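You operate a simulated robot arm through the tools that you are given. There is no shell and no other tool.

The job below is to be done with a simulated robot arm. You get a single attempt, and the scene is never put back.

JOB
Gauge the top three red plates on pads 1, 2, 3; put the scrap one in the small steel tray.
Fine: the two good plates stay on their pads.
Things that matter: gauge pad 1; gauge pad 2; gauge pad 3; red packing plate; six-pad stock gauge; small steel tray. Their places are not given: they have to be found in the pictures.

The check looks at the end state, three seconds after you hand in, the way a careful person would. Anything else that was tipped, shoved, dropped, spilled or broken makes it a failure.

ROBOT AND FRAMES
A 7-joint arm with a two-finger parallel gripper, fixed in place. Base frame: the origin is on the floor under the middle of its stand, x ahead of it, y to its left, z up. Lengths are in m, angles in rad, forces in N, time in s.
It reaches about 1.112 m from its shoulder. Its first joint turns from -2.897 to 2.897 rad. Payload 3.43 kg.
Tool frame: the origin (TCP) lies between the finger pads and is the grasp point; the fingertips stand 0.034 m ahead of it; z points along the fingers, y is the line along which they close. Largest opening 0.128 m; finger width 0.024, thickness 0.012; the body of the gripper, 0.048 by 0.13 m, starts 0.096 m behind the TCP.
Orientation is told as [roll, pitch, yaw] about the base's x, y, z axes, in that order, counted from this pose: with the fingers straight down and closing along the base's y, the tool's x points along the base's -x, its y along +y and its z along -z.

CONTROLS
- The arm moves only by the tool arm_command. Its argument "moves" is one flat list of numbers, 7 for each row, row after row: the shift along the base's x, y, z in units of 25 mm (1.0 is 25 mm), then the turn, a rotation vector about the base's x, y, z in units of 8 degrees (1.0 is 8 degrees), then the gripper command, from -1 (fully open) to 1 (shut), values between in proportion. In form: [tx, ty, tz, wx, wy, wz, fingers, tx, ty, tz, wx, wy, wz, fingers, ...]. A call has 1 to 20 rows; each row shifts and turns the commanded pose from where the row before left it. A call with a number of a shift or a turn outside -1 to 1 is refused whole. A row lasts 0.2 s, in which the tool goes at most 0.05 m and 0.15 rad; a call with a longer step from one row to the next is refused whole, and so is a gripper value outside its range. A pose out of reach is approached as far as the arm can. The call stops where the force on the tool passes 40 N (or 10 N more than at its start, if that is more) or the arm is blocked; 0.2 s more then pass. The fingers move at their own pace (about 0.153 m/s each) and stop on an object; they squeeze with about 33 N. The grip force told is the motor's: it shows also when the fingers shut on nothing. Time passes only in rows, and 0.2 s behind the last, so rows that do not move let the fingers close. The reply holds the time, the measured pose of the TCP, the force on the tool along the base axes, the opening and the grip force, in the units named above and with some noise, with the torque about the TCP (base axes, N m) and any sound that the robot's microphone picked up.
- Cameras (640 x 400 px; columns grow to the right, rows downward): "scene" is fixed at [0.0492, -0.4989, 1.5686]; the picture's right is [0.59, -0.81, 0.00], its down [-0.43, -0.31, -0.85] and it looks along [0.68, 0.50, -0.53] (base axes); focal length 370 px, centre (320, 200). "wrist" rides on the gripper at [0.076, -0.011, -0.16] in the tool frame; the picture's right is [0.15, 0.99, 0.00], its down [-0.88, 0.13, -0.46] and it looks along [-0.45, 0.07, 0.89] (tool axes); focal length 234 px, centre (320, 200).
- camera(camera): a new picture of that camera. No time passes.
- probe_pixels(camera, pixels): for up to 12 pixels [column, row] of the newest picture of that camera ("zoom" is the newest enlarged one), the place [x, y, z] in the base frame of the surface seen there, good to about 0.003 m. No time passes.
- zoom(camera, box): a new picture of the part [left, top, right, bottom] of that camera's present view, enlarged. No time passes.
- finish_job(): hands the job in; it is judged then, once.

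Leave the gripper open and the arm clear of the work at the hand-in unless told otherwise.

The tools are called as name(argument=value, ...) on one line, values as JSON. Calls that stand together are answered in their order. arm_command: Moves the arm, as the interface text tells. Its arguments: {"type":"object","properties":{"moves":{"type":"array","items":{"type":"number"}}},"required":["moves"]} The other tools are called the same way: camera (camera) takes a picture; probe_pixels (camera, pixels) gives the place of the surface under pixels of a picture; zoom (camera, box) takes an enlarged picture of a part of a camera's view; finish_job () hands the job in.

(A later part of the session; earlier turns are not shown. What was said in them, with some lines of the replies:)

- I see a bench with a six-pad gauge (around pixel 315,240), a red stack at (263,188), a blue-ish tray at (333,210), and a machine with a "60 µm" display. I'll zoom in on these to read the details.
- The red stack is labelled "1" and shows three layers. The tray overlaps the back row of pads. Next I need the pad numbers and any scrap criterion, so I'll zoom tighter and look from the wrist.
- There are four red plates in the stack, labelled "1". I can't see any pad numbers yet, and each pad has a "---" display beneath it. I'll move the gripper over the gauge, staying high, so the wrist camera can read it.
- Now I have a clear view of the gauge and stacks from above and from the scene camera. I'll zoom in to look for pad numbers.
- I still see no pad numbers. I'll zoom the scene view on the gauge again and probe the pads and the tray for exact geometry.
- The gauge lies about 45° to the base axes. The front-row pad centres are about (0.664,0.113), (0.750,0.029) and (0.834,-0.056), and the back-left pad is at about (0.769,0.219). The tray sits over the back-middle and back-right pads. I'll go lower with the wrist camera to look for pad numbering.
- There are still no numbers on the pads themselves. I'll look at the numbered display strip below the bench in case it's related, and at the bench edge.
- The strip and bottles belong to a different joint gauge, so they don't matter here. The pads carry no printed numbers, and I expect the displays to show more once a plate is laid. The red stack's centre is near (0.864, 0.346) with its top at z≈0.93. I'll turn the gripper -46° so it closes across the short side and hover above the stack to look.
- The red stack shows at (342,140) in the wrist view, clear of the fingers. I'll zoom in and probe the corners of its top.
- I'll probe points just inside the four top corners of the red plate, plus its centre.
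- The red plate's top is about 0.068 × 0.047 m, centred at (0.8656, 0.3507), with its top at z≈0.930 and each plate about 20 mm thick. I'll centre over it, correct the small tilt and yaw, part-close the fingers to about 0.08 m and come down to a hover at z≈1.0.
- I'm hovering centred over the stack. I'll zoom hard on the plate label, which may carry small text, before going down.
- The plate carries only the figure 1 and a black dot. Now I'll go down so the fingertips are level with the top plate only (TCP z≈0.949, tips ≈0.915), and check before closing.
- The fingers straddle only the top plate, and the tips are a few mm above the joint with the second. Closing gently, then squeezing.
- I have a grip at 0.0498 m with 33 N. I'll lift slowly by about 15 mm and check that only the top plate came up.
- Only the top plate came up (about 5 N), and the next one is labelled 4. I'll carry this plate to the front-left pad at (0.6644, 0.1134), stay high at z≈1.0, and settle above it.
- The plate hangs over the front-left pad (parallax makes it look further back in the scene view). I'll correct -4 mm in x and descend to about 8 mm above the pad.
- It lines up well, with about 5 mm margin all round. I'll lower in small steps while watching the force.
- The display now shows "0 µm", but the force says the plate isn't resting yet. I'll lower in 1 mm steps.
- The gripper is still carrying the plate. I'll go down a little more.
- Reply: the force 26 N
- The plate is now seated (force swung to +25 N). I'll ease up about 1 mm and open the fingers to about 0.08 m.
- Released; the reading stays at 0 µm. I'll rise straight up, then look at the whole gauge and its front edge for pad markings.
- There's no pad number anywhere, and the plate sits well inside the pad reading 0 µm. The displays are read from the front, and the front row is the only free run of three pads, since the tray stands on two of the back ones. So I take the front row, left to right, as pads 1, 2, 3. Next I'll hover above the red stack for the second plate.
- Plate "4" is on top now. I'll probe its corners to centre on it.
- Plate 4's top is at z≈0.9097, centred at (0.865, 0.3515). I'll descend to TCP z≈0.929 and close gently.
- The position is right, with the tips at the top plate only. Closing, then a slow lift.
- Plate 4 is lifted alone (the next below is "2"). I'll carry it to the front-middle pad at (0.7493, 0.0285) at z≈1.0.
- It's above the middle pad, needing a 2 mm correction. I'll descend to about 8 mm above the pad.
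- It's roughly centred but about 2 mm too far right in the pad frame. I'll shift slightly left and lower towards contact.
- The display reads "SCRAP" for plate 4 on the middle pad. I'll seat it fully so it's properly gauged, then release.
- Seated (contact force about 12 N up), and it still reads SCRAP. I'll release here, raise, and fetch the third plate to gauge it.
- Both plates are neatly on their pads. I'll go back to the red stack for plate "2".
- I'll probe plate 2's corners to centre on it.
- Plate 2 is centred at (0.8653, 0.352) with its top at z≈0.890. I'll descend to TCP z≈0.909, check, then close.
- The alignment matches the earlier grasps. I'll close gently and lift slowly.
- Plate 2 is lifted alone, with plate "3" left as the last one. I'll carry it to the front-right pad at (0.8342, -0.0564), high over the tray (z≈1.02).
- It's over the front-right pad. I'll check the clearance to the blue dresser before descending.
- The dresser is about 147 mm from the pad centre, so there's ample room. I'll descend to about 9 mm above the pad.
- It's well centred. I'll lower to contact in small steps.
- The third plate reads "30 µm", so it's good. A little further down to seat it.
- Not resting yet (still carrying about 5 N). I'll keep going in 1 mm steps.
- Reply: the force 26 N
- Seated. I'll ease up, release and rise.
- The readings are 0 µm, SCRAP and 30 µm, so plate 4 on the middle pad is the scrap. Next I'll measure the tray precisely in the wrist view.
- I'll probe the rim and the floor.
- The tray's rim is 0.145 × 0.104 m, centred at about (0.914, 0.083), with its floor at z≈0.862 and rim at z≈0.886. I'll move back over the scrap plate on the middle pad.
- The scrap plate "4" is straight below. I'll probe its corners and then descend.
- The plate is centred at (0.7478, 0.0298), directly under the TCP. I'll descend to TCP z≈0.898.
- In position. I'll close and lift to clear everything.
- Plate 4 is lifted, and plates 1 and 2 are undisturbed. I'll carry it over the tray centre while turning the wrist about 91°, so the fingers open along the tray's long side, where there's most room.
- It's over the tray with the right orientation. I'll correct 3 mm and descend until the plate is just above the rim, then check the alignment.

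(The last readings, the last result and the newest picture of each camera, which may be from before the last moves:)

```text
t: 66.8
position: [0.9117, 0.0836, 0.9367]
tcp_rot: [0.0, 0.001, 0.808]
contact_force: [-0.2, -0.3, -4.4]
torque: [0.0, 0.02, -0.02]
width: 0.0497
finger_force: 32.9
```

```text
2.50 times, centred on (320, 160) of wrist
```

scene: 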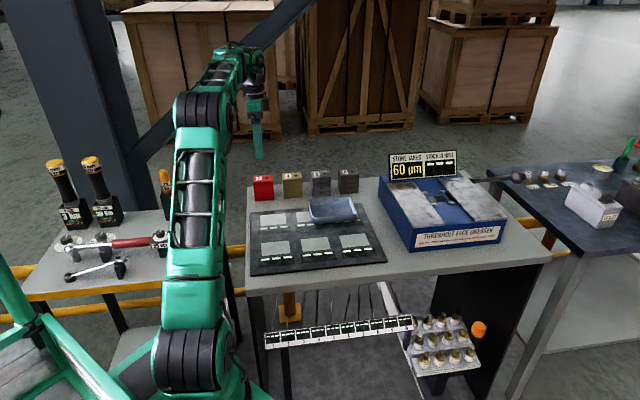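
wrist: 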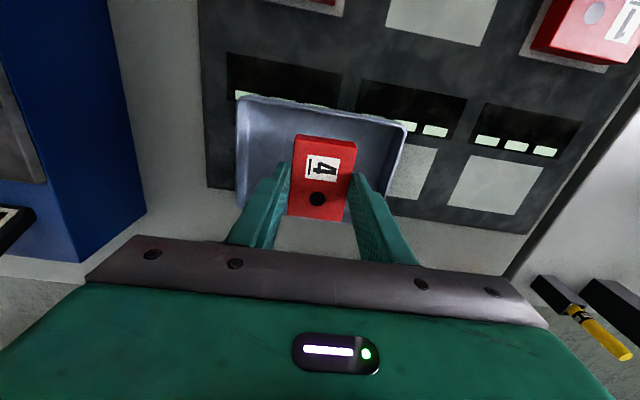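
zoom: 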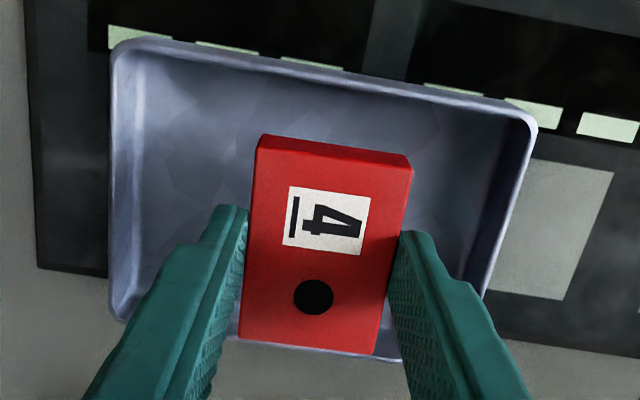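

The plate sits centrally over the tray opening. I'll nudge 2 mm toward the tray's back and lower 25 mm into the tray.

arm_command(moves=[0.06, 0.05, -0.2, 0, 0, 0, 1, 0, 0, -0.4, 0, 0, 0, 1, 0, 0, -0.3, 0, 0, 0, 1, 0, 0, -0.1, 0, 0, 0, 1, 0, 0, 0, 0, 0, 0, 1])

zoom(camera="scene", box=[290, 170, 380, 240])

zoom(camera="wrist", box=[220, 80, 420, 240])

```text
t: 68.0
position: [0.9139, 0.0862, 0.912]
tcp_rot: [0.002, 0.0, 0.809]
contact_force: [0.4, 0.5, -5.0]
torque: [0.01, -0.03, 0.0]
width: 0.0496
finger_force: 33.1
```

```text
5.71 times, centred on (335, 205) of scene
```

zoom: 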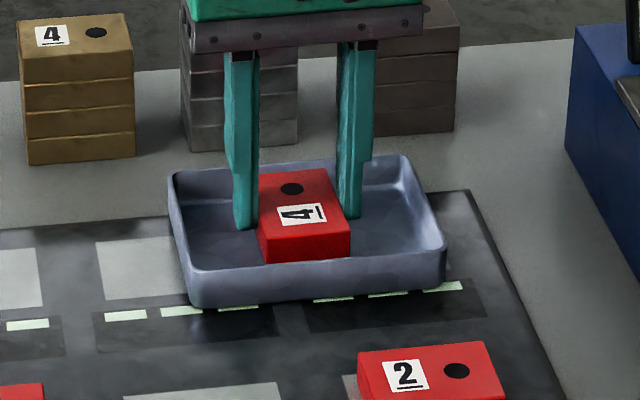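

```text
2.50 times, centred on (320, 160) of wrist
```

zoom: 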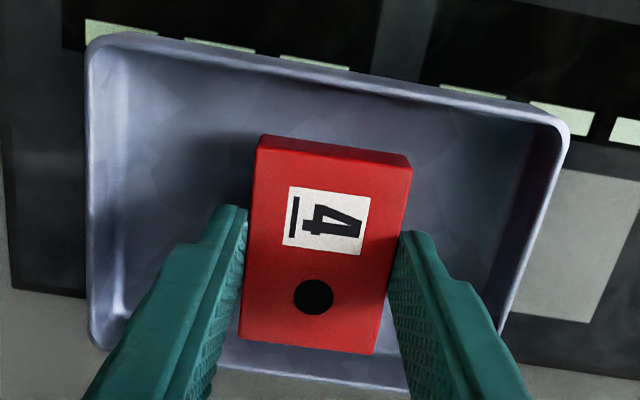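

It's inside the tray walls with clear margins. I'll lower the last 8 mm slowly until contact.

arm_command(moves=[0, 0, -0.1, 0, 0, 0, 1, 0, 0, -0.1, 0, 0, 0, 1, 0, 0, -0.06, 0, 0, 0, 1, 0, 0, 0, 0, 0, 0, 1])

zoom(camera="scene", box=[290, 170, 380, 240])

```text
t: 69.0
position: [0.9127, 0.0857, 0.9057]
tcp_rot: [0.002, -0.001, 0.807]
contact_force: [-0.2, 0.6, -4.8]
torque: [-0.02, 0.01, 0.02]
width: 0.0497
finger_force: 32.8
```

```text
5.71 times, centred on (335, 205) of scene
```

zoom: 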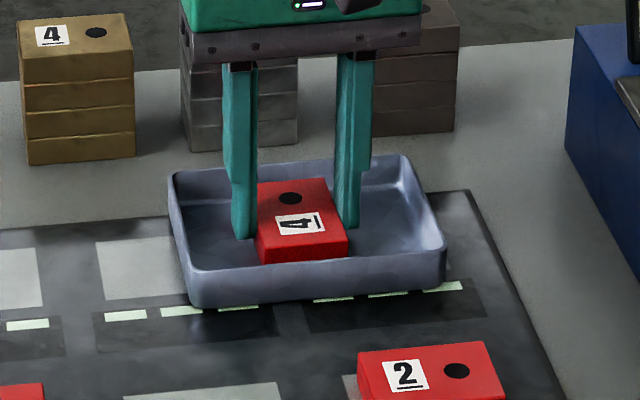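

Still carried by the gripper. Down in steps of about 1 mm.

arm_command(moves=[0, 0, -0.05, 0, 0, 0, 1, 0, 0, -0.04, 0, 0, 0, 1, 0, 0, 0, 0, 0, 0, 1])

```text
t: 69.8
position: [0.9143, 0.0864, 0.9031]
tcp_rot: [0.0, -0.001, 0.809]
contact_force: [2.6, -2.2, 5.8]
torque: [-0.38, 0.1, 0.06]
width: 0.0501
finger_force: 32.9
```

Contact: the plate is on the tray floor. I'll open gently to about 0.07 m, well within the tray's length, and look before rising.

arm_command(moves=[0, 0, 0.01, 0, 0, 0, 0.15, 0, 0, 0, 0, 0, 0, 0.05, 0, 0, 0, 0, 0, 0, -0.08, 0, 0, 0, 0, 0, 0, -0.08])

zoom(camera="scene", box=[290, 170, 380, 240])

zoom(camera="wrist", box=[220, 80, 420, 240])

```text
t: 70.8
position: [0.913, 0.0868, 0.9025]
tcp_rot: [0.001, 0.001, 0.807]
contact_force: [0.3, -0.4, 0.7]
torque: [-0.02, 0.01, -0.01]
width: 0.0692
finger_force: 0.0
```

```text
5.71 times, centred on (335, 205) of scene
```

zoom: 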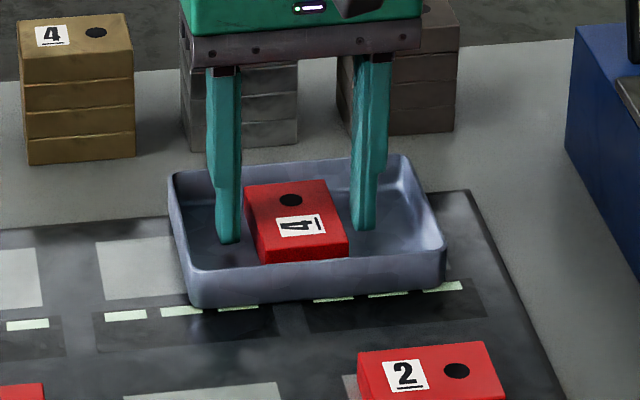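

```text
2.50 times, centred on (320, 160) of wrist
```

zoom: 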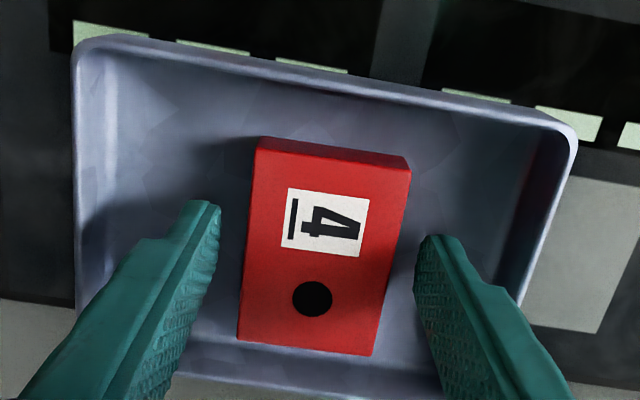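

The scrap plate lies in the tray and the fingers are free. I'll rise straight up.

arm_command(moves=[0, 0, 0.4, 0, 0, 0, -0.08, 0, 0, 1, 0, 0, 0, -0.08, 0, 0, 1, 0, 0, 0, -0.08, 0, 0, 1, 0, 0, 0, -0.08, 0, 0, 1, 0, 0, 0, -0.08, 0, 0, 1, 0, 0, 0, -0.08, 0, 0, 1, 0, 0, 0, -1, 0, 0, 1, 0, 0, 0, -1, 0, 0, 1, 0, 0, 0, -1, 0, 0, 0, 0, 0, 0, -1])

camera(camera="scene")

zoom(camera="scene", box=[240, 160, 400, 280])

camera(camera="wrist")

```text
t: 73.0
position: [0.9131, 0.0851, 1.1151]
tcp_rot: [0.003, 0.001, 0.808]
contact_force: [0.6, 0.2, 0.1]
torque: [-0.05, 0.03, -0.02]
width: 0.1281
finger_force: 0.0
```

```text
taken
```

scene: 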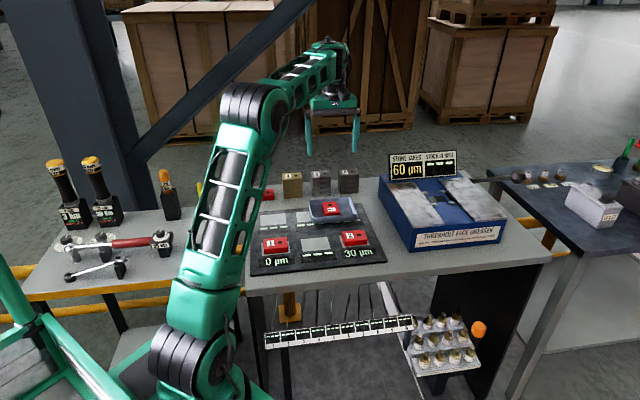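

```text
3.33 times, centred on (320, 220) of scene
```

zoom: 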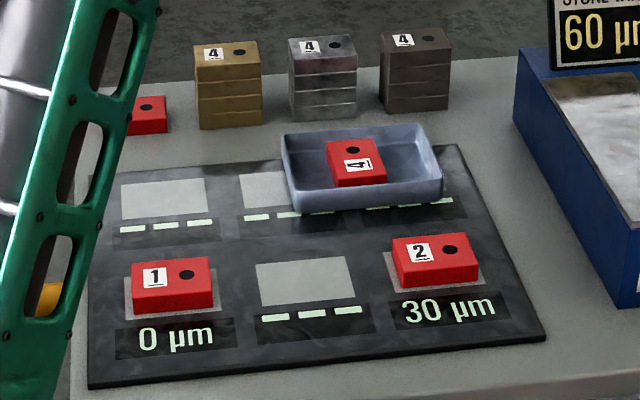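

```text
taken
```

wrist: 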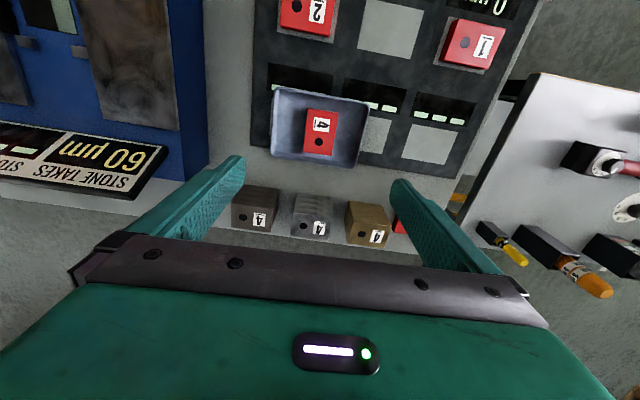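

The final layout is right: good plates on the front-left (0 µm) and front-right (30 µm) pads, scrap plate 4 in the tray, and the other stacks undisturbed. I'll retract the arm to roughly its starting pose, with the gripper open.

arm_command(moves=[0, 0, 0.5, 0, 0, 0, -1, -0.5, -0.1, 0.5, 0, 0, -0.3, -1, -0.95, -0.2, 0.2, 0, 0, -0.4, -1, -0.95, -0.2, 0.2, 0, 0, -0.4, -1, -0.95, -0.2, 0.2, 0, 0, -0.4, -1, -0.95, -0.2, 0.2, 0, 0, -0.4, -1, -0.95, -0.2, 0.2, 0, 0, -0.4, -1, -0.95, -0.2, 0.2, 0, 0, -0.4, -1, -0.95, -0.2, 0.2, 0, 0, -0.4, -1, -0.95, -0.2, 0.2, 0, 0, -0.4, -1, -0.95, -0.2, 0, 0, 0, -0.4, -1, -0.95, -0.2, 0, 0, 0, -0.4, -1, -0.95, -0.2, 0, 0, 0, -0.4, -1, -0.95, -0.2, 0, 0, 0, -0.4, -1, -0.95, -0.2, 0, 0, 0, -0.4, -1, -0.95, -0.2, 0, 0, 0, -0.3, -1, -0.5, 0, 0, 0, 0, 0, -1, 0, 0, 0, 0, 0, 0, -1])

camera(camera="scene")

zoom(camera="scene", box=[230, 160, 390, 280])

```text
t: 76.8
position: [0.5563, 0.0125, 1.1786]
tcp_rot: [-0.001, -0.001, -0.001]
contact_force: [0.0, 0.3, 0.5]
torque: [0.04, 0.01, 0.0]
width: 0.1282
finger_force: 0.0
```

```text
taken
```

scene: 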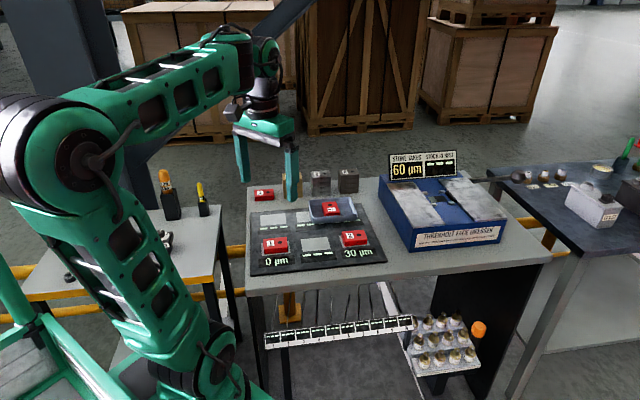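

```text
3.33 times, centred on (310, 220) of scene
```

zoom: 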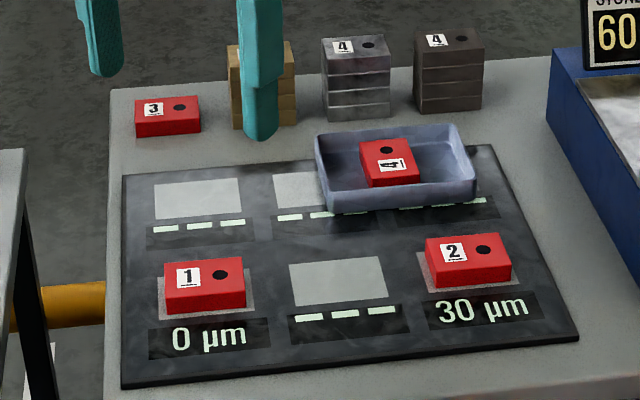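

The arm is clear and the gripper open. Plates 1 and 2 rest on their pads reading 0 µm and 30 µm, the scrap plate 4 is flat in the tray, and the last red plate and other stacks stand undisturbed. I'm handing in.

finish_job()

```text
The job is handed in.
```

I gauged the top three red plates and put the scrap one, plate 4, in the small steel tray. The pads have no printed numbers, so I took the front row, left to right, as pads 1, 2 and 3. The back row was the other choice, but the tray covers two of its pads.

| Pad | Plate | Reading | Where it is now |
|---|---|---|---|
| 1 (front left) | 1 | 0 µm | still on its pad |
| 2 (front middle) | 4 | SCRAP | flat in the tray |
| 3 (front right) | 2 | 30 µm | still on its pad |

In the last picture the fourth red plate, the other stacks and the tray were where they started. The gripper is open and the arm is clear of the bench.
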